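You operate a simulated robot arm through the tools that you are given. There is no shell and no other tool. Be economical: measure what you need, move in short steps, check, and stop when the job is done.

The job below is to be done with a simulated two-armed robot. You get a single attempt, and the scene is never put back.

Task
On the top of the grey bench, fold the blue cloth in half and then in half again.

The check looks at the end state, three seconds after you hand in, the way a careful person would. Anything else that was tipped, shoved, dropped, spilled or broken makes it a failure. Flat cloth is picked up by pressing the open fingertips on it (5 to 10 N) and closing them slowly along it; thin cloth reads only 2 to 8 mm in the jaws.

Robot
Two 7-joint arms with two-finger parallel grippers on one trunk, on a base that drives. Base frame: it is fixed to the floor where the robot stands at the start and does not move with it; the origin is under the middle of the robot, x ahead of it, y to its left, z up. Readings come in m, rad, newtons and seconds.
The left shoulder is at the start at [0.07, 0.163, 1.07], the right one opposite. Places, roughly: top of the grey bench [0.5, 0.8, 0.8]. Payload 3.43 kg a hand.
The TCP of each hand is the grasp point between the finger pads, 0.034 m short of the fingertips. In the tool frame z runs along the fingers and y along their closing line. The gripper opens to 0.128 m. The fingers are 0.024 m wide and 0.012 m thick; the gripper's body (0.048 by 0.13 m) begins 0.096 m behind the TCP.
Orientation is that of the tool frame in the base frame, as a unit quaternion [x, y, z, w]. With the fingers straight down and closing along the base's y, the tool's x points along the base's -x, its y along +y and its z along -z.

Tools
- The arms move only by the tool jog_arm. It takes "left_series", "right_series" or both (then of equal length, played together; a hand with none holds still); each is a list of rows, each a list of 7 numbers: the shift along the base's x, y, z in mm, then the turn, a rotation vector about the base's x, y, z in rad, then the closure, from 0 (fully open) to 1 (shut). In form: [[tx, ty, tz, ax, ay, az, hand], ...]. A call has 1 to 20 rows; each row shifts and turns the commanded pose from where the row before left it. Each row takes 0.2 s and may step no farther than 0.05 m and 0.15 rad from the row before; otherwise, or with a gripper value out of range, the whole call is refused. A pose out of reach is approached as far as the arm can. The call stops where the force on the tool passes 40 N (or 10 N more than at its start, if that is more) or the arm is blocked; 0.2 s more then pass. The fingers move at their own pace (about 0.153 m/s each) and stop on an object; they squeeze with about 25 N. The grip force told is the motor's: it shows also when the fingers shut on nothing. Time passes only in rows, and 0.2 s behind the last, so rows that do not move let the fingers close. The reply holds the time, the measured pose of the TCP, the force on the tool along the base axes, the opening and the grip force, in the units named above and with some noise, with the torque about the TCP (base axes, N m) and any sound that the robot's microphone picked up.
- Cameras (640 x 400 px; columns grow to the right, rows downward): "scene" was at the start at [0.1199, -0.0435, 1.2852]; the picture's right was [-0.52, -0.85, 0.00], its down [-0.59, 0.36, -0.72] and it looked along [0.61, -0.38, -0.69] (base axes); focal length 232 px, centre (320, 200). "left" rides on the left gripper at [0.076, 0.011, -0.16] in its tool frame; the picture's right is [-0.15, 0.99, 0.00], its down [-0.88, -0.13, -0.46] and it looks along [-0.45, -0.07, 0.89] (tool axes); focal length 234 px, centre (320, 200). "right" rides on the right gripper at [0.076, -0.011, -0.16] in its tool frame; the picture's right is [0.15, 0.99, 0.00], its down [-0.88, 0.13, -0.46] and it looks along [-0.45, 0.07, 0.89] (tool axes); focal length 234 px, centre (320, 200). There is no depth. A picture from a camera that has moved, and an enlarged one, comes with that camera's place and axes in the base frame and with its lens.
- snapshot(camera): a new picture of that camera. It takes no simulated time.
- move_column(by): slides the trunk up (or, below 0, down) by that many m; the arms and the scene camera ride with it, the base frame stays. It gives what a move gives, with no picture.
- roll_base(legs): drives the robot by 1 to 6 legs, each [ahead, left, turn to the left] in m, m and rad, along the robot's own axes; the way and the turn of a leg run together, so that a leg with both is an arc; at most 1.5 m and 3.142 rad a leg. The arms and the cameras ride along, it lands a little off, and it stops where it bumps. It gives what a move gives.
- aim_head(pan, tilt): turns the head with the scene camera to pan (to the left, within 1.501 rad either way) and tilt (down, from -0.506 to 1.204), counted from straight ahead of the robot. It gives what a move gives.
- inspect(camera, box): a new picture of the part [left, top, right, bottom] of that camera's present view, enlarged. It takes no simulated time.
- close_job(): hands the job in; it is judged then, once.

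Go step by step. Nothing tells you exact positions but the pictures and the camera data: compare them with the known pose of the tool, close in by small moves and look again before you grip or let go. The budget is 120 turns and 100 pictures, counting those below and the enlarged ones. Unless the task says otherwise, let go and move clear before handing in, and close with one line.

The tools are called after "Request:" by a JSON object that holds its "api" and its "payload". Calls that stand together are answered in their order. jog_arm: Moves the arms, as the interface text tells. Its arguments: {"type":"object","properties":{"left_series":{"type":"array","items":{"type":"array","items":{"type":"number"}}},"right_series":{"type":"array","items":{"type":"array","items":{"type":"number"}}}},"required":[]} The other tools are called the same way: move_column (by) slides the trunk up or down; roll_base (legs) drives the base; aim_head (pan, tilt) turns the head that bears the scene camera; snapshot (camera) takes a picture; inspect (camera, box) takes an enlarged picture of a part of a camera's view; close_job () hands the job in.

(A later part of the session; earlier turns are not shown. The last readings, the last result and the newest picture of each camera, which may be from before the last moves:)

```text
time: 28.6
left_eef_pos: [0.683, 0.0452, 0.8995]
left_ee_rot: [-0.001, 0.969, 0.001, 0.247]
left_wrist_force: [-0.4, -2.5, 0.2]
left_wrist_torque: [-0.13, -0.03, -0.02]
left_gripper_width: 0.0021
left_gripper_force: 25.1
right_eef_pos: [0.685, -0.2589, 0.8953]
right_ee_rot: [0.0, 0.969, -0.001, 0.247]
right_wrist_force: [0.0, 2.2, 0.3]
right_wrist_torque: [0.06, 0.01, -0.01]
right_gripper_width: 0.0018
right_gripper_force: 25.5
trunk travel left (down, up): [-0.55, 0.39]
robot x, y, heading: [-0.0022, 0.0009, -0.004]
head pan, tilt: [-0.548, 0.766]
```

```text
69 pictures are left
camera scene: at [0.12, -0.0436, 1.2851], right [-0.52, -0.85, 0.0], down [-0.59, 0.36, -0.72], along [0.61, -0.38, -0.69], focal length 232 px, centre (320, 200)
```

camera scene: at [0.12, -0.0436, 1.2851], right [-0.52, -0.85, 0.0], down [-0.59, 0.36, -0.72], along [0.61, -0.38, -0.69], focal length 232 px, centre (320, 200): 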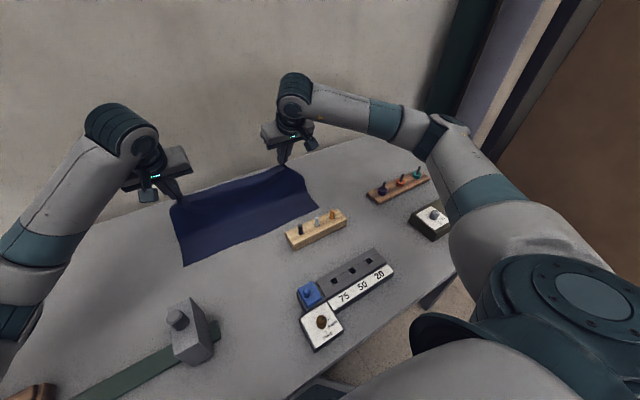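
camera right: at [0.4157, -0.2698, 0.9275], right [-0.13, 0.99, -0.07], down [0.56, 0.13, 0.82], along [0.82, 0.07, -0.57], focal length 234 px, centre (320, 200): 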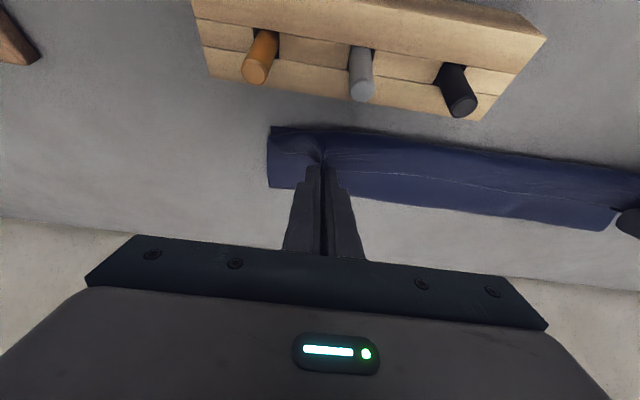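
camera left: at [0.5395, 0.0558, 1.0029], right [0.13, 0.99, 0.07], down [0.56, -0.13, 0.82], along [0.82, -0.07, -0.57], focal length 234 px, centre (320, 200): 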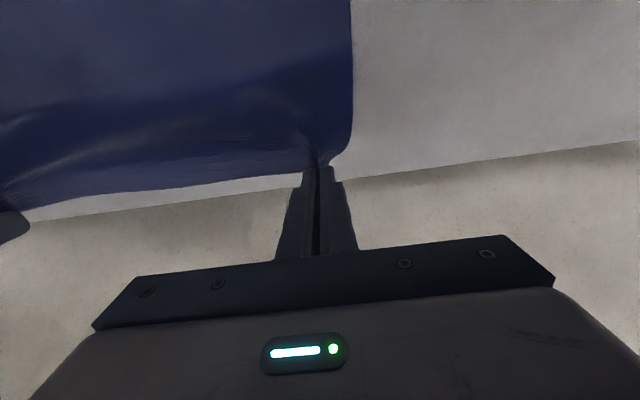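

Request:
{"api": "jog_arm", "payload": {"left_series": [[-25, 0, 2, 0, 0, 0, 1], [-25, 0, -5, 0, 0, 0, 1], [-20, 0, -12, 0, 0, 0, 1], [-15, 0, -16, 0, 0, 0, 1], [-10, 0, -20, 0, 0, 0, 1], [-8, 0, -20, 0, 0, 0, 1], [-3, 0, -15, 0, 0, 0, 1], [0, 0, -8, 0, 0, 0, 1], [0, 0, 0, 0, 0, 0, 1]], "right_series": [[-25, 0, 2, 0, 0, 0, 1], [-26, 0, -5, 0, 0, 0, 1], [-20, 0, -12, 0, 0, 0, 1], [-15, 0, -16, 0, 0, 0, 1], [-10, 0, -20, 0, 0, 0, 1], [-8, 0, -18, 0, 0, 0, 1], [-3, 0, -15, 0, 0, 0, 1], [0, 0, -7, 0, 0, 0, 1], [0, 0, 0, 0, 0, 0, 1]]}}

Request:
{"api": "inspect", "payload": {"camera": "right", "box": [200, 60, 520, 260]}}

Request:
{"api": "inspect", "payload": {"camera": "left", "box": [140, 60, 460, 260]}}

```text
time: 30.6
left_eef_pos: [0.5853, 0.0462, 0.8152]
left_ee_rot: [0.0, 0.967, 0.001, 0.256]
left_wrist_force: [0.5, -3.8, -0.4]
left_wrist_torque: [-0.19, 0.03, -0.01]
left_gripper_width: 0.0021
left_gripper_force: 24.6
right_eef_pos: [0.5788, -0.26, 0.8076]
right_ee_rot: [0.0, 0.969, 0.0, 0.247]
right_wrist_force: [0.4, 4.7, 0.5]
right_wrist_torque: [0.15, -0.02, -0.04]
right_gripper_width: 0.0021
right_gripper_force: 25.0
trunk travel left (down, up): [-0.55, 0.39]
robot x, y, heading: [0.0032, 0.0028, -0.003]
head pan, tilt: [-0.548, 0.766]
```

```text
2.00 times, centred on (360, 160) of right
camera zoom: at [0.4359, -0.2712, 0.911], right [-0.13, 0.99, -0.07], down [0.55, 0.13, 0.82], along [0.82, 0.07, -0.57], focal length 468 px, centre (240, 280)
```

zoom: 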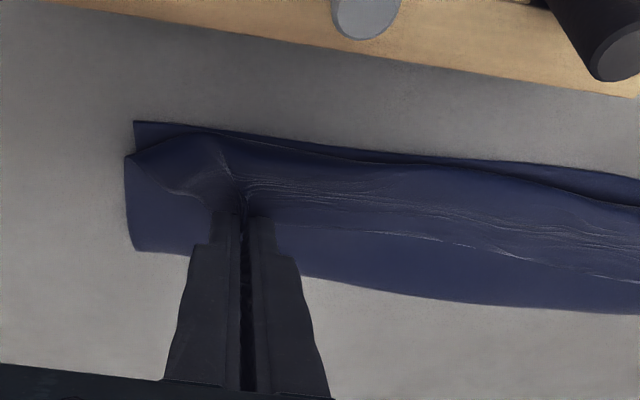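

```text
2.00 times, centred on (300, 160) of left
camera zoom: at [0.44, 0.0568, 0.916], right [0.13, 0.99, 0.08], down [0.54, -0.13, 0.83], along [0.83, -0.06, -0.55], focal length 468 px, centre (360, 280)
```

zoom: 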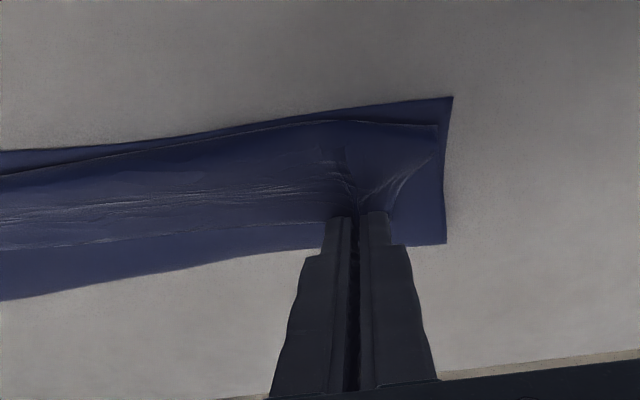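

The upper layer still loops in front of the jaws and the crease stays at about 0.64–0.65. I'll lower the held edge and slide it outward along the bottom layer to see whether the crease rolls out.

Request:
{"api": "jog_arm", "payload": {"left_series": [[0, 0, -3, 0, 0, 0, 1], [4, 0, 0, 0, 0, 0, 1], [6, 0, 0, 0, 0, 0, 1], [6, 0, 0, 0, 0, 0, 1], [6, 0, 0, 0, 0, 0, 1], [0, 0, 0, 0, 0, 0, 1]], "right_series": [[0, 0, -4, 0, 0, 0, 1], [6, 0, 0, 0, 0, 0, 1], [6, 0, 0, 0, 0, 0, 1], [6, 0, 0, 0, 0, 0, 1], [6, 0, 0, 0, 0, 0, 1], [0, 0, 0, 0, 0, 0, 1]]}}

Request:
{"api": "snapshot", "payload": {"camera": "right"}}

Request:
{"api": "snapshot", "payload": {"camera": "left"}}

```text
time: 32.2
left_eef_pos: [0.6164, 0.0572, 0.8352]
left_ee_rot: [-0.006, 0.96, 0.008, 0.281]
left_wrist_force: [-0.3, -11.4, -1.0]
left_wrist_torque: [-0.49, 0.03, -0.05]
left_gripper_width: 0.002
left_gripper_force: 25.5
right_eef_pos: [0.6004, -0.2566, 0.8014]
right_ee_rot: [-0.002, 0.968, 0.004, 0.249]
right_wrist_force: [1.5, 11.1, 2.3]
right_wrist_torque: [0.48, -0.03, 0.07]
right_gripper_width: 0.0026
right_gripper_force: 25.4
trunk travel left (down, up): [-0.55, 0.39]
robot x, y, heading: [-0.0018, 0.0011, -0.001]
head pan, tilt: [-0.548, 0.766]
stopped in row 6 (left hand): the arm was blocked; the commanded pose is now the measured one
```

```text
66 pictures are left
camera right: at [0.4556, -0.2692, 0.9041], right [-0.13, 0.99, -0.06], down [0.55, 0.13, 0.83], along [0.82, 0.08, -0.56], focal length 234 px, centre (320, 200)
```

right: 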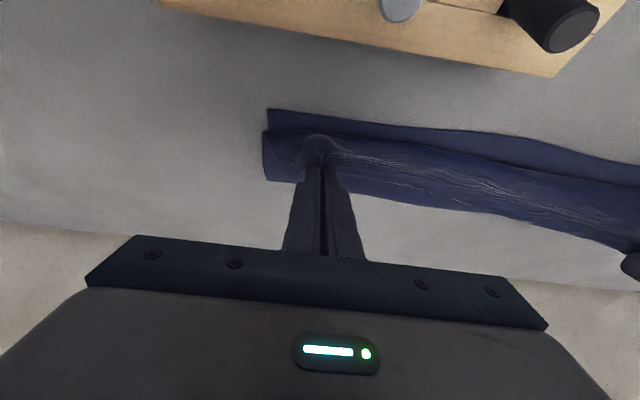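

```text
65 pictures are left
camera left: at [0.4652, 0.0637, 0.929], right [0.11, 0.99, 0.09], down [0.5, -0.13, 0.86], along [0.86, -0.05, -0.51], focal length 234 px, centre (320, 200)
```

left: 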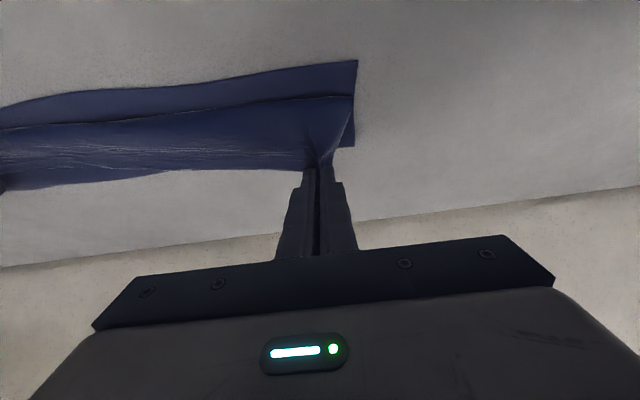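

The left arm was blocked and drifted off its path. I'll look at why before moving anything else.

Request:
{"api": "snapshot", "payload": {"camera": "scene"}}

```text
64 pictures are left
camera scene: at [0.1144, -0.0462, 1.2832], right [-0.52, -0.85, -0.01], down [-0.59, 0.36, -0.72], along [0.62, -0.37, -0.69], focal length 232 px, centre (320, 200)
```

scene: 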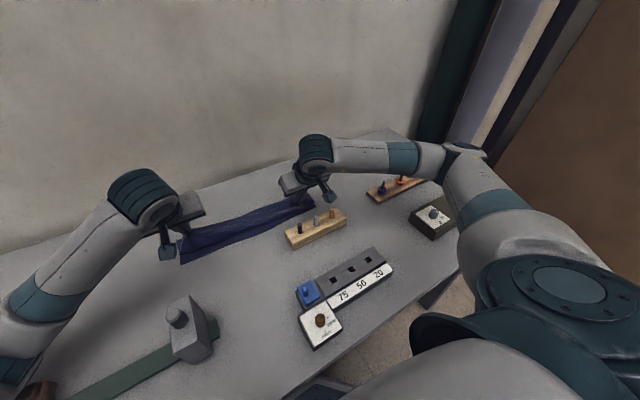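

The head camera shifted too, so the left elbow may be pressing on something low at the left. I'll raise both hands a bit and turn the head to check.

Request:
{"api": "jog_arm", "payload": {"left_series": [[0, -3, 10, 0, 0.1, 0, 1], [0, -3, 10, 0, 0.1, 0, 1], [0, -3, 10, 0, 0.1, 0, 1], [0, 0, 0, 0, 0, 0, 1]], "right_series": [[5, 0, 20, 0, 0.1, 0, 1], [5, 0, 20, 0, 0.1, 0, 1], [5, 0, 20, 0, 0.1, 0, 1], [0, 0, 0, 0, 0, 0, 1]]}}

Request:
{"api": "aim_head", "payload": {"pan": 0.5, "tilt": 0.9}}

Request:
{"api": "snapshot", "payload": {"camera": "scene"}}

```text
time: 33.2
left_eef_pos: [0.6167, 0.0475, 0.859]
left_ee_rot: [-0.005, 0.992, 0.007, 0.126]
left_wrist_force: [-0.5, -3.6, 0.3]
left_wrist_torque: [-0.11, 0.0, 0.02]
left_gripper_width: 0.0022
left_gripper_force: 24.5
right_eef_pos: [0.6172, -0.2583, 0.863]
right_ee_rot: [-0.002, 0.995, 0.002, 0.1]
right_wrist_force: [-0.7, 2.7, -0.4]
right_wrist_torque: [0.11, -0.04, -0.04]
right_gripper_width: 0.0018
right_gripper_force: 25.0
trunk travel left (down, up): [-0.55, 0.39]
robot x, y, heading: [-0.0019, -0.0012, -0.0]
head pan, tilt: [-0.548, 0.766]
```

```text
time: 34.5
left_eef_pos: [0.616, 0.0463, 0.8593]
left_ee_rot: [-0.005, 0.992, 0.007, 0.126]
left_wrist_force: [0.8, -3.6, 1.1]
left_wrist_torque: [-0.1, -0.03, 0.01]
left_gripper_width: 0.0023
left_gripper_force: 26.0
right_eef_pos: [0.6162, -0.2571, 0.8636]
right_ee_rot: [-0.001, 0.995, 0.001, 0.1]
right_wrist_force: [0.3, 2.9, 0.2]
right_wrist_torque: [0.07, -0.03, -0.03]
right_gripper_width: 0.0019
right_gripper_force: 24.9
trunk travel left (down, up): [-0.55, 0.39]
robot x, y, heading: [0.0002, 0.0027, 0.004]
head pan, tilt: [0.499, 0.901]
```

```text
63 pictures are left
camera scene: at [0.1161, 0.0359, 1.2745], right [0.48, -0.88, 0.0], down [-0.69, -0.38, -0.62], along [0.55, 0.3, -0.78], focal length 232 px, centre (320, 200)
```

scene: 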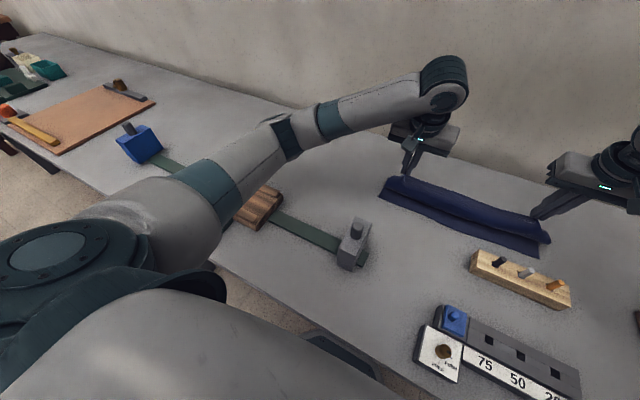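

The left upper arm hangs low over the brown block and strap, which look undisturbed. I'll raise the trunk in steps while lowering the hands to match, to lift the elbows clear.

Request:
{"api": "move_column", "payload": {"by": 0.05}}

Request:
{"api": "jog_arm", "payload": {"left_series": [[0, 0, -25, 0, 0, 0, 1], [0, 0, -25, 0, 0, 0, 1], [0, 0, 0, 0, 0, 0, 1]], "right_series": [[0, 0, -25, 0, 0, 0, 1], [0, 0, -25, 0, 0, 0, 1], [0, 0, 0, 0, 0, 0, 1]]}}

Request:
{"api": "move_column", "payload": {"by": 0.05}}

Request:
{"api": "jog_arm", "payload": {"left_series": [[0, 0, -25, 0, 0, 0, 1], [0, 0, -25, 0, 0, 0, 1], [0, 0, 0, 0, 0, 0, 1]], "right_series": [[0, 0, -25, 0, 0, 0, 1], [0, 0, -25, 0, 0, 0, 1], [0, 0, 0, 0, 0, 0, 1]]}}

Request:
{"api": "snapshot", "payload": {"camera": "scene"}}

```text
time: 35.4
left_eef_pos: [0.6167, 0.0471, 0.9086]
left_ee_rot: [-0.005, 0.992, 0.008, 0.127]
left_wrist_force: [-0.2, -2.5, 0.0]
left_wrist_torque: [-0.13, 0.02, 0.02]
left_gripper_width: 0.0021
left_gripper_force: 25.2
right_eef_pos: [0.6182, -0.2571, 0.9134]
right_ee_rot: [0.0, 0.995, 0.001, 0.099]
right_wrist_force: [-0.4, 3.1, -0.2]
right_wrist_torque: [0.03, -0.02, -0.05]
right_gripper_width: 0.0019
right_gripper_force: 25.4
trunk travel left (down, up): [-0.6, 0.34]
robot x, y, heading: [0.0004, -0.0019, 0.005]
head pan, tilt: [0.499, 0.901]
```

```text
time: 36.2
left_eef_pos: [0.6166, 0.0472, 0.86]
left_ee_rot: [-0.005, 0.992, 0.007, 0.127]
left_wrist_force: [0.5, -3.1, -0.3]
left_wrist_torque: [-0.13, -0.03, 0.02]
left_gripper_width: 0.0021
left_gripper_force: 25.1
right_eef_pos: [0.6167, -0.2563, 0.8618]
right_ee_rot: [-0.001, 0.995, 0.001, 0.099]
right_wrist_force: [0.2, 3.1, -0.1]
right_wrist_torque: [0.08, 0.0, 0.0]
right_gripper_width: 0.0019
right_gripper_force: 24.9
trunk travel left (down, up): [-0.6, 0.34]
robot x, y, heading: [0.0003, 0.0014, 0.001]
head pan, tilt: [0.499, 0.901]
```

```text
time: 37.1
left_eef_pos: [0.618, 0.0484, 0.9077]
left_ee_rot: [-0.005, 0.992, 0.008, 0.125]
left_wrist_force: [0.7, -4.1, 0.5]
left_wrist_torque: [-0.11, -0.01, 0.0]
left_gripper_width: 0.002
left_gripper_force: 25.4
right_eef_pos: [0.6184, -0.256, 0.9119]
right_ee_rot: [-0.001, 0.995, 0.001, 0.1]
right_wrist_force: [0.6, 3.7, 0.0]
right_wrist_torque: [0.11, -0.01, -0.04]
right_gripper_width: 0.002
right_gripper_force: 25.8
trunk travel left (down, up): [-0.65, 0.29]
robot x, y, heading: [-0.0034, 0.0007, 0.001]
head pan, tilt: [0.499, 0.901]
```

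```text
time: 37.9
left_eef_pos: [0.6173, 0.0468, 0.8589]
left_ee_rot: [-0.005, 0.992, 0.006, 0.127]
left_wrist_force: [0.9, -3.4, 0.0]
left_wrist_torque: [-0.13, -0.01, 0.04]
left_gripper_width: 0.002
left_gripper_force: 25.0
right_eef_pos: [0.616, -0.2571, 0.8626]
right_ee_rot: [0.0, 0.995, 0.002, 0.099]
right_wrist_force: [0.3, 3.3, -0.8]
right_wrist_torque: [0.15, 0.01, -0.01]
right_gripper_width: 0.0019
right_gripper_force: 25.1
trunk travel left (down, up): [-0.65, 0.29]
robot x, y, heading: [0.0007, 0.0023, 0.0]
head pan, tilt: [0.499, 0.901]
```

```text
62 pictures are left
camera scene: at [0.1157, 0.0361, 1.3746], right [0.48, -0.88, 0.0], down [-0.69, -0.38, -0.62], along [0.55, 0.3, -0.78], focal length 232 px, centre (320, 200)
```

scene: 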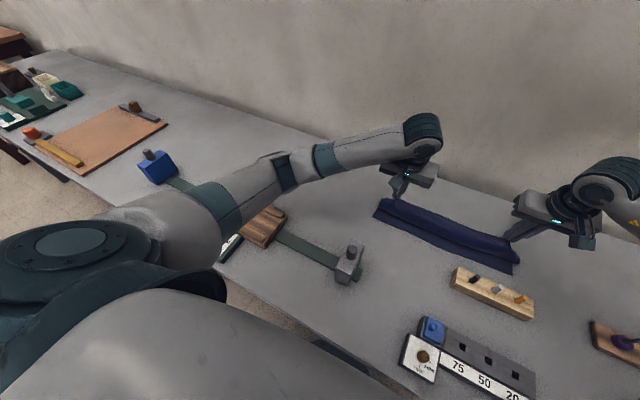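

The elbows now have clearance. I'll lift back over the midline and lower again, aiming to land the grip further out at x ≈ 0.60 to allow for the loop in front of the jaws.

Request:
{"api": "jog_arm", "payload": {"left_series": [[20, 0, 12, 0, 0, 0, 1], [25, 0, 12, 0, 0, 0, 1], [25, 0, 12, 0, 0, 0, 1], [0, 0, 0, 0, 0, 0, 1], [0, 0, 0, 0, 0, 0, 1], [-20, 0, 0, 0, 0, 0, 1], [-20, 0, -8, 0, 0, 0, 1], [-18, 0, -16, 0, 0, 0, 1], [-13, 0, -20, 0, 0, 0, 1], [-8, 0, -12, 0, 0, 0, 1], [-3, 0, -12, 0, 0, 0, 1], [-2, 0, -12, 0, 0, 0, 1], [0, 0, -8, 0, 0, 0, 1], [0, 0, 0, 0, 0, 0, 1]], "right_series": [[20, 0, 11, 0, 0, 0, 1], [25, 0, 11, 0, 0, 0, 1], [25, 0, 11, 0, 0, 0, 1], [0, 0, 0, 0, 0, 0, 1], [0, 0, 0, 0, 0, 0, 1], [-20, 0, 0, 0, 0, 0, 1], [-20, 0, -8, 0, 0, 0, 1], [-18, 0, -16, 0, 0, 0, 1], [-13, 0, -20, 0, 0, 0, 1], [-8, 0, -12, 0, 0, 0, 1], [-3, 0, -12, 0, 0, 0, 1], [-2, 0, -12, 0, 0, 0, 1], [0, 0, -9, 0, 0, 0, 1], [0, 0, 0, 0, 0, 0, 1]]}}

Request:
{"api": "snapshot", "payload": {"camera": "right"}}

Request:
{"api": "snapshot", "payload": {"camera": "left"}}

```text
time: 40.9
left_eef_pos: [0.6024, 0.0481, 0.8079]
left_ee_rot: [-0.005, 0.992, 0.007, 0.127]
left_wrist_force: [-0.2, -3.2, 0.7]
left_wrist_torque: [-0.15, -0.03, 0.05]
left_gripper_width: 0.0021
left_gripper_force: 25.2
right_eef_pos: [0.6037, -0.2566, 0.8064]
right_ee_rot: [0.0, 0.995, 0.001, 0.099]
right_wrist_force: [1.0, 2.9, 0.9]
right_wrist_torque: [0.1, 0.01, -0.04]
right_gripper_width: 0.0017
right_gripper_force: 24.9
trunk travel left (down, up): [-0.65, 0.29]
robot x, y, heading: [0.0011, -0.0004, 0.008]
head pan, tilt: [0.499, 0.901]
```

```text
61 pictures are left
camera right: at [0.4974, -0.2681, 0.9479], right [-0.14, 0.99, -0.03], down [0.77, 0.13, 0.62], along [0.62, 0.07, -0.78], focal length 234 px, centre (320, 200)
```

right: 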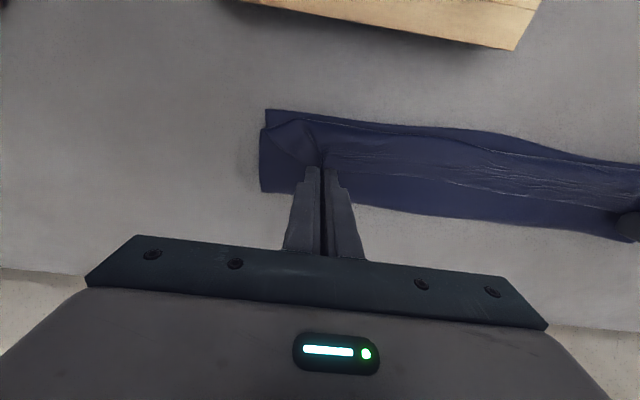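

```text
60 pictures are left
camera left: at [0.4883, 0.0559, 0.9426], right [0.13, 0.99, 0.05], down [0.74, -0.13, 0.66], along [0.66, -0.05, -0.75], focal length 234 px, centre (320, 200)
```

left: 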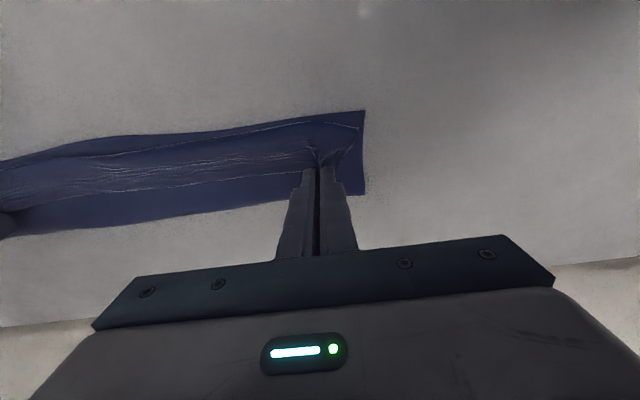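

The grip is low over the middle of the bottom layer. I'll open the fingers slowly, lift off, and see how the top layer settles.

Request:
{"api": "jog_arm", "payload": {"left_series": [[0, 0, -2, 0, 0, 0, 1], [0, 0, 0, 0, 0, 0, 0.95], [0, 0, 0, 0, 0, 0, 0.9], [0, 0, 0, 0, 0, 0, 0.85], [0, 0, 0, 0, 0, 0, 0.8], [0, 0, 0, 0, 0, 0, 0.75], [0, 0, 10, 0, 0, 0, 0.75], [0, 0, 25, 0, 0, 0, 0.75], [0, 0, 40, 0, 0, 0, 0.75], [0, 0, 40, 0, 0, 0, 0.75], [0, 0, 0, 0, 0, 0, 0.75]], "right_series": [[0, 0, -2, 0, 0, 0, 1], [0, 0, 0, 0, 0, 0, 0.95], [0, 0, 0, 0, 0, 0, 0.9], [0, 0, 0, 0, 0, 0, 0.85], [0, 0, 0, 0, 0, 0, 0.8], [0, 0, 0, 0, 0, 0, 0.75], [0, 0, 10, 0, 0, 0, 0.75], [0, 0, 25, 0, 0, 0, 0.75], [0, 0, 40, 0, 0, 0, 0.75], [0, 0, 40, 0, 0, 0, 0.75], [0, 0, 0, 0, 0, 0, 0.75]]}}

Request:
{"api": "snapshot", "payload": {"camera": "right"}}

Request:
{"api": "snapshot", "payload": {"camera": "left"}}

```text
time: 43.3
left_eef_pos: [0.6027, 0.0486, 0.9218]
left_ee_rot: [-0.006, 0.992, 0.007, 0.126]
left_wrist_force: [0.0, 0.4, -0.5]
left_wrist_torque: [0.02, 0.03, -0.03]
left_gripper_width: 0.0319
left_gripper_force: 0.0
right_eef_pos: [0.6065, -0.2558, 0.9206]
right_ee_rot: [-0.001, 0.995, 0.001, 0.099]
right_wrist_force: [1.4, -0.1, -0.8]
right_wrist_torque: [-0.03, 0.0, 0.0]
right_gripper_width: 0.0318
right_gripper_force: 0.1
trunk travel left (down, up): [-0.65, 0.29]
robot x, y, heading: [-0.0019, 0.0035, 0.004]
head pan, tilt: [0.499, 0.901]
```

```text
59 pictures are left
camera right: at [0.4988, -0.2678, 1.0612], right [-0.14, 0.99, -0.03], down [0.77, 0.13, 0.62], along [0.62, 0.07, -0.78], focal length 234 px, centre (320, 200)
```

right: 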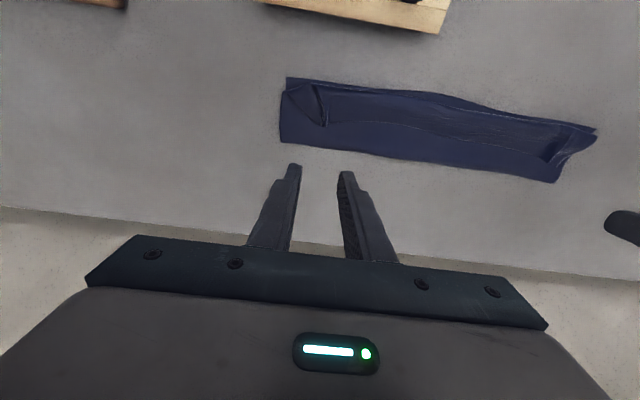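

```text
58 pictures are left
camera left: at [0.4888, 0.0565, 1.0575], right [0.13, 0.99, 0.05], down [0.74, -0.13, 0.66], along [0.66, -0.05, -0.75], focal length 234 px, centre (320, 200)
```

left: 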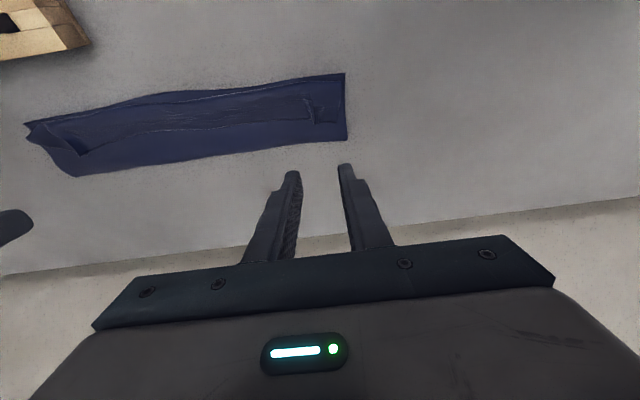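

The far edge stayed turned under as a tuck. I'll take closer pictures.

Request:
{"api": "inspect", "payload": {"camera": "left", "box": [10, 50, 370, 200]}}

Request:
{"api": "inspect", "payload": {"camera": "right", "box": [260, 50, 620, 200]}}

```text
1.78 times, centred on (190, 125) of left
camera zoom: at [0.4888, 0.0565, 1.0575], right [0.13, 0.99, 0.05], down [0.74, -0.13, 0.66], along [0.66, -0.05, -0.75], focal length 416 px, centre (551, 333)
```

zoom: 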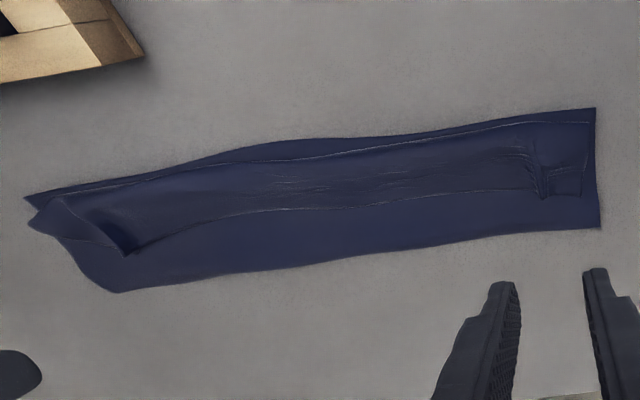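

```text
1.78 times, centred on (440, 125) of right
camera zoom: at [0.4988, -0.2678, 1.0612], right [-0.14, 0.99, -0.03], down [0.77, 0.13, 0.62], along [0.62, 0.07, -0.78], focal length 416 px, centre (107, 333)
```

zoom: 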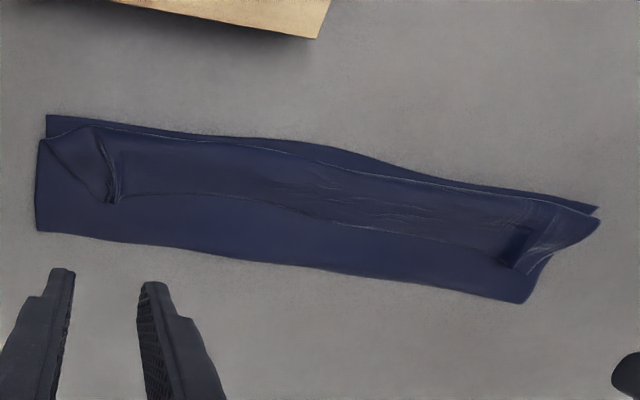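

The free edge ended up turned back on top as a flap about 40 mm wide, so this grip orientation doesn't work. The pinched ridges are still where I released them, so I'll regrip there, unfold the cloth flat, and redo the fold with the fingers closing across the edge.

Request:
{"api": "jog_arm", "payload": {"left_series": [[0, 0, -40, 0, 0, 0, 0.8], [0, 0, -40, 0, 0, 0, 0.8], [0, 0, -25, 0, 0, 0, 0.8], [0, 0, -8, 0, 0, 0, 0.8], [0, 0, 0, 0, 0, 0, 0.8]], "right_series": [[-1, 0, -40, 0, 0, 0, 0.8], [-1, 0, -40, 0, 0, 0, 0.8], [-1, 0, -25, 0, 0, 0, 0.8], [0, 0, -8, 0, 0, 0, 0.8], [0, 0, 0, 0, 0, 0, 0.8]]}}

Request:
{"api": "inspect", "payload": {"camera": "left", "box": [200, 90, 440, 240]}}

Request:
{"api": "inspect", "payload": {"camera": "right", "box": [200, 90, 440, 240]}}

```text
time: 44.5
left_eef_pos: [0.6026, 0.0462, 0.8066]
left_ee_rot: [-0.005, 0.992, 0.007, 0.127]
left_wrist_force: [1.3, 0.1, 0.0]
left_wrist_torque: [0.01, 0.02, 0.03]
left_gripper_width: 0.0255
left_gripper_force: 0.2
right_eef_pos: [0.602, -0.2568, 0.8067]
right_ee_rot: [-0.001, 0.995, 0.001, 0.098]
right_wrist_force: [-1.2, 0.3, 0.5]
right_wrist_torque: [-0.03, -0.03, -0.03]
right_gripper_width: 0.0253
right_gripper_force: 0.1
trunk travel left (down, up): [-0.65, 0.29]
robot x, y, heading: [0.0013, -0.0026, -0.001]
head pan, tilt: [0.499, 0.901]
```

```text
2.67 times, centred on (320, 165) of left
camera zoom: at [0.4885, 0.0554, 0.943], right [0.13, 0.99, 0.05], down [0.74, -0.13, 0.66], along [0.66, -0.05, -0.75], focal length 624 px, centre (320, 293)
```

zoom: 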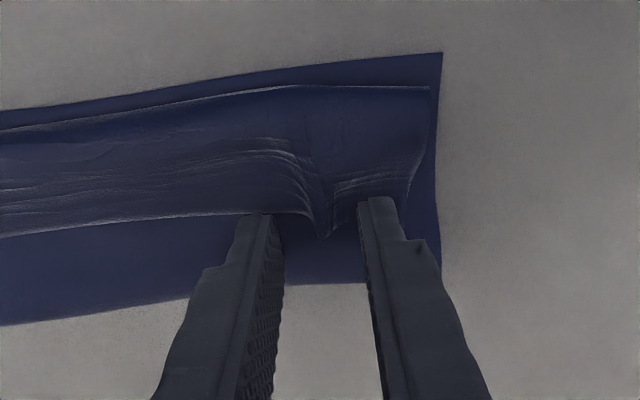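

```text
2.67 times, centred on (320, 165) of right
camera zoom: at [0.4948, -0.2679, 0.9474], right [-0.14, 0.99, -0.03], down [0.77, 0.13, 0.62], along [0.62, 0.07, -0.78], focal length 624 px, centre (320, 293)
```

zoom: 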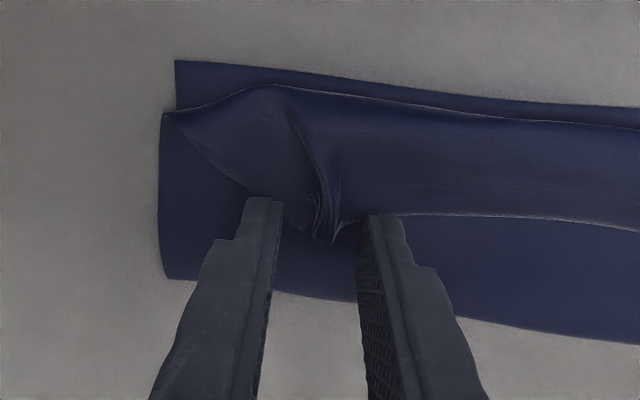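

The ridges are right between the fingers. I'll close on them, lift, and carry the edge back out to unfold.

Request:
{"api": "jog_arm", "payload": {"left_series": [[0, 0, -2, 0, 0, 0, 0.85], [0, 0, 0, 0, 0, 0, 0.9], [0, 0, 0, 0, 0, 0, 0.95], [0, 0, 0, 0, 0, 0, 1], [0, 0, 0, 0, 0, 0, 1], [0, 0, 0, 0, 0, 0, 1], [0, 0, 15, 0, 0, 0, 1], [5, 0, 20, 0, 0, 0, 1], [15, 0, 20, 0, 0, 0, 1], [0, 0, 0, 0, 0, 0, 1]], "right_series": [[0, 0, -2, 0, 0, 0, 0.85], [0, 0, 0, 0, 0, 0, 0.9], [0, 0, 0, 0, 0, 0, 0.95], [0, 0, 0, 0, 0, 0, 1], [0, 0, 0, 0, 0, 0, 1], [0, 0, 0, 0, 0, 0, 1], [0, 0, 15, 0, 0, 0, 1], [5, 0, 20, 0, 0, 0, 1], [15, 0, 20, 0, 0, 0, 1], [0, 0, 0, 0, 0, 0, 1]]}}

Request:
{"api": "snapshot", "payload": {"camera": "left"}}

Request:
{"api": "snapshot", "payload": {"camera": "right"}}

```text
time: 46.7
left_eef_pos: [0.6252, 0.0486, 0.8602]
left_ee_rot: [-0.006, 0.992, 0.008, 0.127]
left_wrist_force: [0.4, -4.0, -0.9]
left_wrist_torque: [-0.09, -0.02, 0.04]
left_gripper_width: 0.0021
left_gripper_force: 24.9
right_eef_pos: [0.6214, -0.2567, 0.8604]
right_ee_rot: [-0.001, 0.995, 0.001, 0.1]
right_wrist_force: [0.2, 2.8, 0.1]
right_wrist_torque: [0.1, -0.02, -0.05]
right_gripper_width: 0.0024
right_gripper_force: 25.5
trunk travel left (down, up): [-0.65, 0.29]
robot x, y, heading: [-0.002, 0.0025, 0.0]
head pan, tilt: [0.499, 0.901]
```

```text
53 pictures are left
camera left: at [0.51, 0.056, 0.9965], right [0.13, 0.99, 0.05], down [0.74, -0.13, 0.66], along [0.66, -0.05, -0.75], focal length 234 px, centre (320, 200)
```

left: 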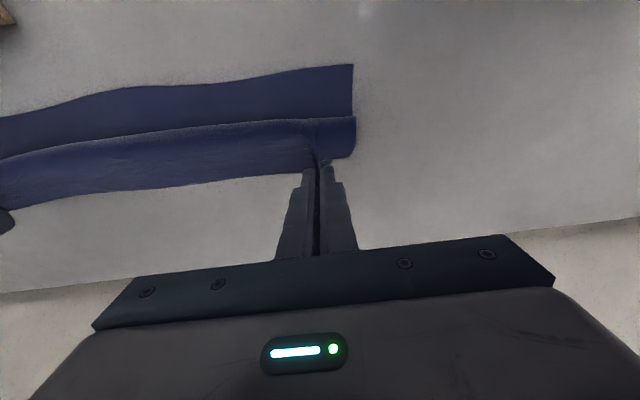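

```text
52 pictures are left
camera right: at [0.5155, -0.2677, 1.0006], right [-0.15, 0.99, -0.03], down [0.77, 0.13, 0.62], along [0.62, 0.07, -0.78], focal length 234 px, centre (320, 200)
```

right: 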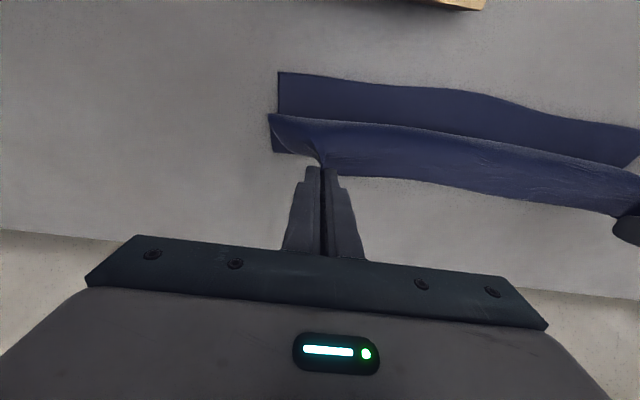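

Both ridges are gripped and only the top layer came up. I'll swing it back out flat, straighten the hands to vertical, and release.

Request:
{"api": "jog_arm", "payload": {"left_series": [[35, 0, 15, 0, 0.05, 0, 1], [40, 0, 5, 0, 0.05, 0, 1], [35, 0, -18, 0, 0.05, 0, 1], [25, 0, -30, 0, 0.05, 0, 1], [15, 0, -25, 0, 0.05, 0, 1], [5, 0, -8, 0, 0, 0, 1], [3, 0, -2, 0, 0, 0, 1], [0, 3, 0, 0, 0, 0, 1], [0, 0, 0, 0, 0, 0, 0.95], [0, 0, 0, 0, 0, 0, 0.9], [0, 0, 0, 0, 0, 0, 0.85], [0, 0, 0, 0, 0, 0, 0.8], [0, 0, 0, 0, 0, 0, 0.75], [0, 0, 0, 0, 0, 0, 0.7], [0, 0, 20, 0, 0, 0, 0.7], [0, 0, 40, 0, 0, 0, 0.7], [0, 0, 40, 0, 0, 0, 0.7], [0, 0, 0, 0, 0, 0, 0.7]], "right_series": [[37, 0, 15, 0, 0.04, 0, 1], [40, 0, 5, 0, 0.04, 0, 1], [36, 0, -18, 0, 0.04, 0, 1], [26, 0, -30, 0, 0.04, 0, 1], [16, 0, -25, 0, 0.04, 0, 1], [5, 0, -8, 0, 0, 0, 1], [3, 0, -2, 0, 0, 0, 1], [0, -3, 0, 0, 0, 0, 1], [0, 0, 0, 0, 0, 0, 0.95], [0, 0, 0, 0, 0, 0, 0.9], [0, 0, 0, 0, 0, 0, 0.85], [0, 0, 0, 0, 0, 0, 0.8], [0, 0, 0, 0, 0, 0, 0.75], [0, 0, 0, 0, 0, 0, 0.7], [0, 0, 20, 0, 0, 0, 0.7], [0, 0, 40, 0, 0, 0, 0.7], [0, 0, 40, 0, 0, 0, 0.7], [0, 0, 0, 0, 0, 0, 0.7]]}}

Request:
{"api": "snapshot", "payload": {"camera": "left"}}

Request:
{"api": "snapshot", "payload": {"camera": "right"}}

```text
time: 50.5
left_eef_pos: [0.7847, 0.0501, 0.8966]
left_ee_rot: [-0.004, 1.0, 0.008, 0.002]
left_wrist_force: [-0.1, 0.6, 0.4]
left_wrist_torque: [-0.01, 0.01, 0.01]
left_gripper_width: 0.0385
left_gripper_force: 0.1
right_eef_pos: [0.7838, -0.2599, 0.898]
right_ee_rot: [-0.001, 1.0, 0.001, 0.0]
right_wrist_force: [-0.2, -0.5, 0.4]
right_wrist_torque: [0.02, 0.0, -0.01]
right_gripper_width: 0.0385
right_gripper_force: 0.1
trunk travel left (down, up): [-0.65, 0.29]
robot x, y, heading: [0.0015, 0.0006, 0.005]
head pan, tilt: [0.499, 0.901]
```

```text
51 pictures are left
camera left: at [0.7069, 0.0585, 1.0561], right [0.14, 0.99, 0.02], down [0.88, -0.13, 0.46], along [0.45, -0.05, -0.89], focal length 234 px, centre (320, 200)
```

left: 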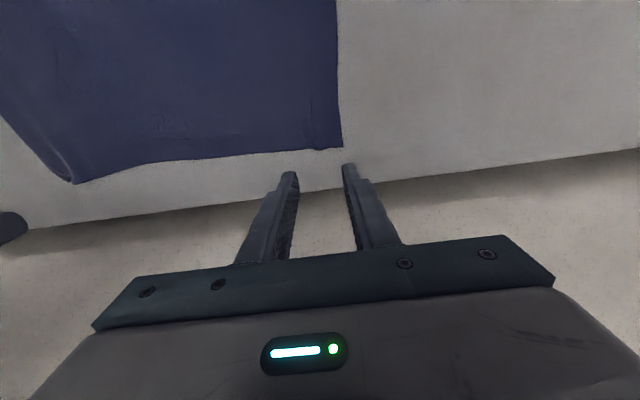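

```text
50 pictures are left
camera right: at [0.7091, -0.2709, 1.057], right [-0.15, 0.99, 0.0], down [0.88, 0.13, 0.45], along [0.45, 0.07, -0.89], focal length 234 px, centre (320, 200)
```

right: 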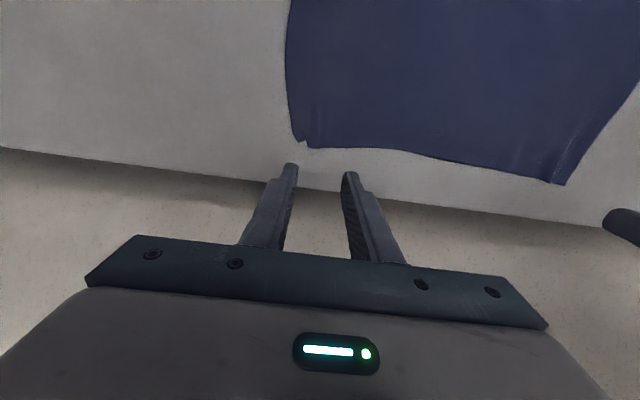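

The cloth is flat again, with its far corners at about (0.785, 0.080) and (0.781, −0.289). I'll yaw both hands by 90° so the fingers close across the edge.

Request:
{"api": "jog_arm", "payload": {"left_series": [[0, 0, 0, 0, 0, -0.1428, 0.7], [0, 0, 0, 0, 0, -0.1428, 0.7], [0, 0, 0, 0, 0, -0.1428, 0.7], [0, 0, 0, 0, 0, -0.1428, 0.7], [0, 0, 0, 0, 0, -0.1428, 0.7], [0, 0, 0, 0, 0, -0.1428, 0.7], [0, 0, 0, 0, 0, -0.1428, 0.7], [0, 0, 0, 0, 0, -0.1428, 0.7], [0, 0, 0, 0, 0, -0.1428, 0.7], [0, 0, 0, 0, 0, -0.1428, 0.7], [0, 0, 0, 0, 0, -0.1428, 0.7], [-10, 10, 0, 0, 0, 0, 0.7], [0, 0, 0, 0, 0, 0, 0.7]], "right_series": [[0, 0, 0, 0, 0, 0.1428, 0.7], [0, 0, 0, 0, 0, 0.1428, 0.7], [0, 0, 0, 0, 0, 0.1428, 0.7], [0, 0, 0, 0, 0, 0.1428, 0.7], [0, 0, 0, 0, 0, 0.1428, 0.7], [0, 0, 0, 0, 0, 0.1428, 0.7], [0, 0, 0, 0, 0, 0.1428, 0.7], [0, 0, 0, 0, 0, 0.1428, 0.7], [0, 0, 0, 0, 0, 0.1428, 0.7], [0, 0, 0, 0, 0, 0.1428, 0.7], [0, 0, 0, 0, 0, 0.1428, 0.7], [-15, -12, 0, 0, 0, 0, 0.7], [0, 0, 0, 0, 0, 0, 0.7]]}}

Request:
{"api": "snapshot", "payload": {"camera": "left"}}

Request:
{"api": "snapshot", "payload": {"camera": "right"}}

```text
time: 53.3
left_eef_pos: [0.7724, 0.0602, 0.8971]
left_ee_rot: [0.704, 0.71, 0.003, 0.007]
left_wrist_force: [-0.5, 0.4, -0.6]
left_wrist_torque: [-0.03, 0.01, -0.02]
left_gripper_width: 0.038
left_gripper_force: 0.0
right_eef_pos: [0.7688, -0.271, 0.897]
right_ee_rot: [-0.166, 0.986, 0.001, 0.0]
right_wrist_force: [0.7, -0.6, 0.7]
right_wrist_torque: [0.02, 0.0, -0.03]
right_gripper_width: 0.0387
right_gripper_force: 0.1
right hand out of reach, approached as far as the arm can: row 3, 4, 5, 6, 7, 8, 9, 10, 11
trunk travel left (down, up): [-0.65, 0.29]
robot x, y, heading: [0.0012, 0.0002, -0.003]
head pan, tilt: [0.499, 0.901]
```

```text
49 pictures are left
camera left: at [0.78, 0.1372, 1.0561], right [0.99, -0.14, 0.02], down [-0.13, -0.88, 0.46], along [-0.05, -0.46, -0.89], focal length 234 px, centre (320, 200)
```

left: 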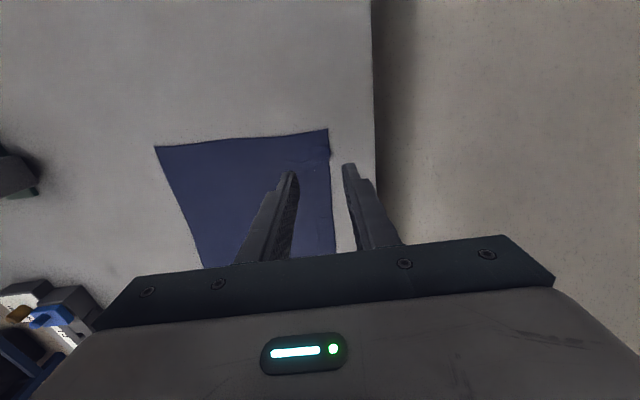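

```text
48 pictures are left
camera right: at [0.7012, -0.3069, 1.0555], right [-0.46, 0.89, 0.0], down [0.79, 0.41, 0.46], along [0.4, 0.21, -0.89], focal length 234 px, centre (320, 200)
```

right: 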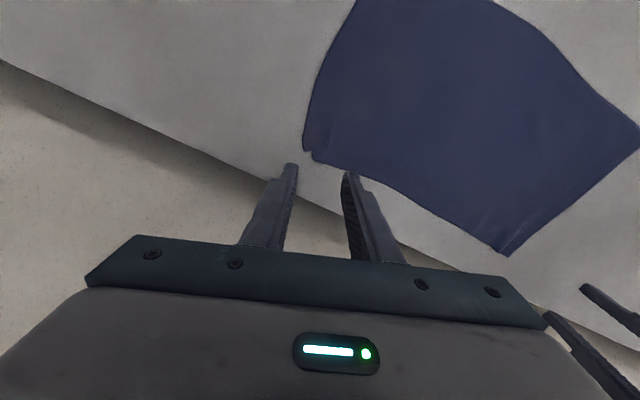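

The left hand is aligned. The right can't turn further that way, so I'll yaw it in the opposite direction.

Request:
{"api": "jog_arm", "payload": {"right_series": [[0, 0, 0, 0, 0, -0.1466, 0.7], [0, 0, 0, 0, 0, -0.1466, 0.7], [0, 0, 0, 0, 0, -0.1466, 0.7], [0, 0, 0, 0, 0, -0.1466, 0.7], [0, 0, 0, 0, 0, -0.1466, 0.7], [0, 0, 0, 0, 0, -0.1466, 0.7], [0, 0, 0, 0, 0, -0.1466, 0.7], [0, 0, 0, 0, 0, -0.1466, 0.7], [0, 0, 0, 0, 0, -0.1466, 0.7], [0, 0, 0, 0, 0, -0.1466, 0.7], [0, 0, 0, 0, 0, -0.1466, 0.7], [0, 0, 0, 0, 0, -0.1466, 0.7], [0, 0, 0, 0, 0, -0.1466, 0.7], [0, 0, 0, 0, 0, 0, 0.7]]}}

Request:
{"api": "snapshot", "payload": {"camera": "right"}}

```text
time: 56.3
left_eef_pos: [0.7723, 0.0598, 0.8975]
left_ee_rot: [0.704, 0.711, 0.005, 0.007]
left_wrist_force: [0.5, -0.3, -0.1]
left_wrist_torque: [-0.03, -0.01, 0.03]
left_gripper_width: 0.0382
left_gripper_force: 0.1
right_eef_pos: [0.7696, -0.2717, 0.8958]
right_ee_rot: [0.707, 0.707, 0.001, 0.001]
right_wrist_force: [-0.1, 0.0, 0.3]
right_wrist_torque: [0.02, 0.0, -0.01]
right_gripper_width: 0.0383
right_gripper_force: 0.2
trunk travel left (down, up): [-0.65, 0.29]
robot x, y, heading: [-0.0008, 0.0025, -0.002]
head pan, tilt: [0.499, 0.901]
```

```text
47 pictures are left
camera right: at [0.7569, -0.1963, 1.0551], right [0.99, 0.14, 0.0], down [0.13, -0.88, 0.46], along [0.07, -0.45, -0.89], focal length 234 px, centre (320, 200)
```

right: 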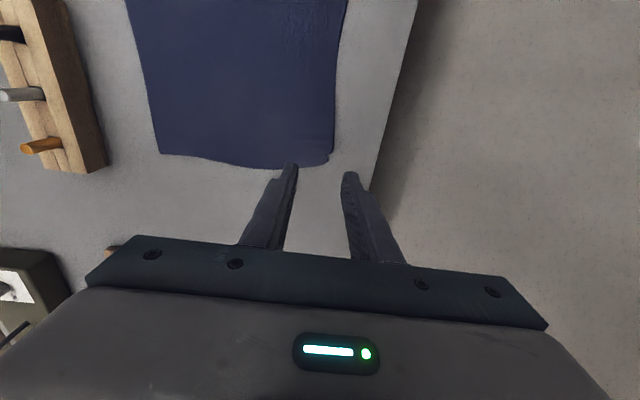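

Both hands are aligned, and the far edge is at x ≈ 0.787. I'll move so the outer finger lands just outside the edge and lower close to the cloth.

Request:
{"api": "jog_arm", "payload": {"left_series": [[1, 2, -40, 0, 0, 0, 0.7], [0, 0, -40, 0, 0, 0, 0.7], [0, 0, -15, 0, 0, 0, 0.7], [0, 0, 0, 0, 0, 0, 0.7]], "right_series": [[3, 8, -40, 0, 0, 0, 0.7], [0, 0, -40, 0, 0, 0, 0.7], [0, 0, -13, 0, 0, 0, 0.7], [0, 0, 0, 0, 0, 0, 0.7]]}}

Request:
{"api": "inspect", "payload": {"camera": "left", "box": [160, 100, 480, 300]}}

Request:
{"api": "inspect", "payload": {"camera": "right", "box": [160, 100, 480, 300]}}

```text
time: 57.3
left_eef_pos: [0.7737, 0.0638, 0.8016]
left_ee_rot: [0.704, 0.71, 0.004, 0.007]
left_wrist_force: [-0.5, -0.8, -0.4]
left_wrist_torque: [-0.02, -0.03, -0.02]
left_gripper_width: 0.0383
left_gripper_force: 0.2
right_eef_pos: [0.7721, -0.264, 0.8037]
right_ee_rot: [0.707, 0.707, 0.001, 0.0]
right_wrist_force: [0.2, -0.1, -0.9]
right_wrist_torque: [-0.05, 0.0, 0.0]
right_gripper_width: 0.0385
right_gripper_force: 0.1
trunk travel left (down, up): [-0.65, 0.29]
robot x, y, heading: [-0.0014, 0.0015, 0.006]
head pan, tilt: [0.499, 0.901]
```

```text
2.00 times, centred on (320, 200) of left
camera zoom: at [0.7815, 0.1404, 0.9606], right [0.99, -0.14, 0.02], down [-0.13, -0.88, 0.46], along [-0.05, -0.46, -0.89], focal length 468 px, centre (320, 200)
```

zoom: 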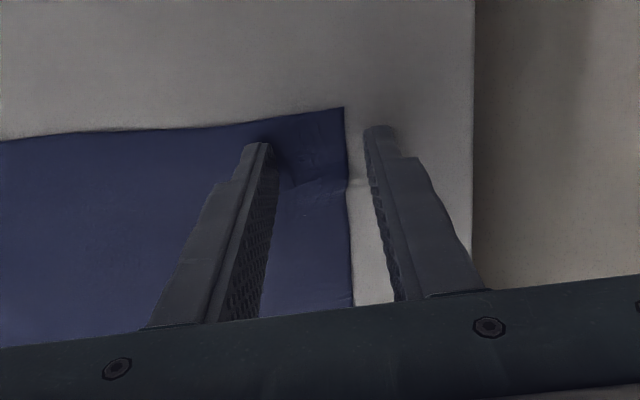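

```text
2.00 times, centred on (320, 200) of right
camera zoom: at [0.7597, -0.1888, 0.9622], right [0.99, 0.15, 0.0], down [0.13, -0.88, 0.46], along [0.07, -0.45, -0.89], focal length 468 px, centre (320, 200)
```

zoom: 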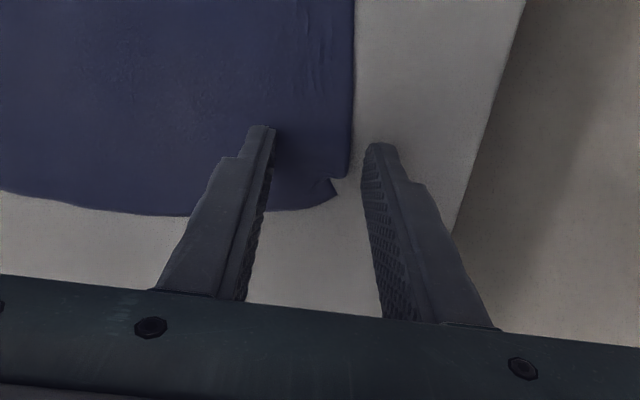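

The alignment looks good. I'll press down gently.

Request:
{"api": "jog_arm", "payload": {"left_series": [[-1, 0, -4, 0, 0, 0, 0.7], [0, 0, -2, 0, 0, 0, 0.7], [0, 0, -0.5, 0, 0, 0, 0.7], [0, 0, 0, 0, 0, 0, 0.7]], "right_series": [[-1, 4, -4, 0, 0, 0, 0.7], [0, 0, -3, 0, 0, 0, 0.7], [0, 0, -1, 0, 0, 0, 0.7], [0, 0, 0, 0, 0, 0, 0.7]]}}

```text
time: 58.3
left_eef_pos: [0.7716, 0.0627, 0.7951]
left_ee_rot: [0.704, 0.711, 0.004, 0.008]
left_wrist_force: [0.0, 0.0, 2.6]
left_wrist_torque: [0.0, 0.02, -0.01]
left_gripper_width: 0.0383
left_gripper_force: 0.1
right_eef_pos: [0.7704, -0.26, 0.795]
right_ee_rot: [0.707, 0.708, 0.001, 0.002]
right_wrist_force: [0.3, 0.6, 1.8]
right_wrist_torque: [0.02, 0.05, 0.04]
right_gripper_width: 0.0381
right_gripper_force: 0.1
trunk travel left (down, up): [-0.65, 0.29]
robot x, y, heading: [-0.0038, 0.0018, 0.004]
head pan, tilt: [0.499, 0.901]
```

Request:
{"api": "jog_arm", "payload": {"left_series": [[0, 0, -0.7, 0, 0, 0, 0.7], [0, 0, 0, 0, 0, 0, 0.7]], "right_series": [[0, 0, -0.7, 0, 0, 0, 0.7], [0, 0, 0, 0, 0, 0, 0.7]]}}

```text
time: 58.9
left_eef_pos: [0.7722, 0.0634, 0.7952]
left_ee_rot: [0.704, 0.71, 0.004, 0.008]
left_wrist_force: [0.8, -0.3, 7.9]
left_wrist_torque: [0.06, 0.13, -0.04]
left_gripper_width: 0.0377
left_gripper_force: 0.1
right_eef_pos: [0.7707, -0.2593, 0.7957]
right_ee_rot: [0.708, 0.707, 0.001, 0.001]
right_wrist_force: [0.7, -0.3, 2.1]
right_wrist_torque: [0.01, -0.02, -0.04]
right_gripper_width: 0.0382
right_gripper_force: 0.1
trunk travel left (down, up): [-0.65, 0.29]
robot x, y, heading: [-0.0025, 0.0033, 0.004]
head pan, tilt: [0.499, 0.901]
```

The left presses at 8 N and the right needs a touch more. I'll then close slowly while shifting outward, so the outer finger stays nearly still.

Request:
{"api": "jog_arm", "payload": {"left_series": [[0, 0, 0, 0, 0, 0, 0.7], [1, 0, 0, 0, 0, 0, 0.72], [1, 0, 0, 0, 0, 0, 0.74], [1, 0, 0, 0, 0, 0, 0.76], [1, 0, 0, 0, 0, 0, 0.78], [1, 0, 0, 0, 0, 0, 0.8], [1, 0, 0, 0, 0, 0, 0.82], [1, 0, 0, 0, 0, 0, 0.84], [1, 0, 0, 0, 0, 0, 0.86], [0, 0, 0, 0, 0, 0, 0.88], [0, 0, 0, 0, 0, 0, 0.9], [0, 0, 0, 0, 0, 0, 0.92], [0, 0, 0, 0, 0, 0, 0.94], [0, 0, 0, 0, 0, 0, 0.96], [0, 0, 0, 0, 0, 0, 0.98], [0, 0, 0, 0, 0, 0, 1], [0, 0, 0, 0, 0, 0, 1]], "right_series": [[0, 0, -0.8, 0, 0, 0, 0.7], [1, 0, 0, 0, 0, 0, 0.72], [1, 0, 0, 0, 0, 0, 0.74], [1, 0, 0, 0, 0, 0, 0.76], [1, 0, 0, 0, 0, 0, 0.78], [1, 0, 0, 0, 0, 0, 0.8], [1, 0, 0, 0, 0, 0, 0.82], [1, 0, 0, 0, 0, 0, 0.84], [1, 0, 0, 0, 0, 0, 0.86], [0, 0, 0, 0, 0, 0, 0.88], [0, 0, 0, 0, 0, 0, 0.9], [0, 0, 0, 0, 0, 0, 0.92], [0, 0, 0, 0, 0, 0, 0.94], [0, 0, 0, 0, 0, 0, 0.96], [0, 0, 0, 0, 0, 0, 0.98], [0, 0, 0, 0, 0, 0, 1], [0, 0, 0, 0, 0, 0, 1]]}}

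Request:
{"api": "inspect", "payload": {"camera": "left", "box": [160, 100, 480, 300]}}

Request:
{"api": "inspect", "payload": {"camera": "right", "box": [160, 100, 480, 300]}}

```text
time: 62.5
left_eef_pos: [0.778, 0.0627, 0.7971]
left_ee_rot: [0.704, 0.711, 0.004, 0.008]
left_wrist_force: [-0.3, 0.2, 0.6]
left_wrist_torque: [0.0, 0.02, 0.0]
left_gripper_width: 0.0026
left_gripper_force: 25.0
right_eef_pos: [0.777, -0.2592, 0.7955]
right_ee_rot: [0.708, 0.707, 0.0, 0.001]
right_wrist_force: [-0.7, 1.3, 8.9]
right_wrist_torque: [0.01, 0.12, -0.01]
right_gripper_width: 0.0022
right_gripper_force: 25.2
trunk travel left (down, up): [-0.65, 0.29]
robot x, y, heading: [-0.0018, 0.0011, 0.004]
head pan, tilt: [0.499, 0.901]
```

```text
2.00 times, centred on (320, 200) of left
camera zoom: at [0.7856, 0.1397, 0.9556], right [0.99, -0.14, 0.02], down [-0.13, -0.88, 0.46], along [-0.05, -0.46, -0.89], focal length 468 px, centre (320, 200)
```

zoom: 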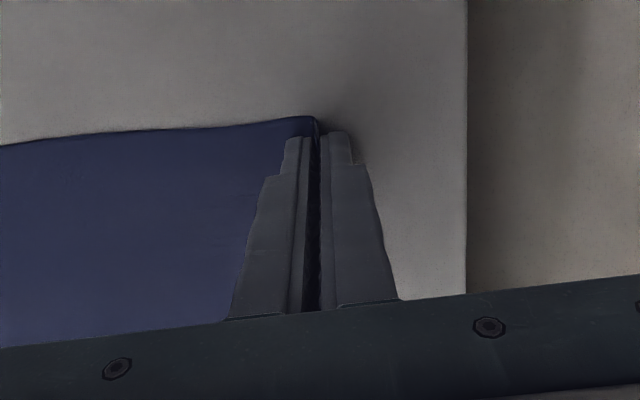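

```text
2.00 times, centred on (320, 200) of right
camera zoom: at [0.7655, -0.184, 0.9544], right [0.99, 0.15, 0.0], down [0.13, -0.88, 0.46], along [0.07, -0.45, -0.89], focal length 468 px, centre (320, 200)
```

zoom: 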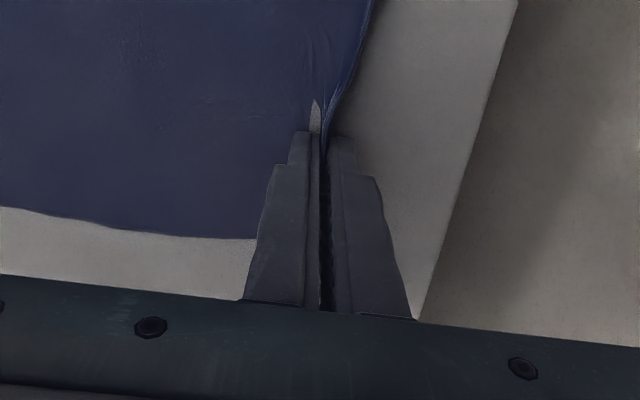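

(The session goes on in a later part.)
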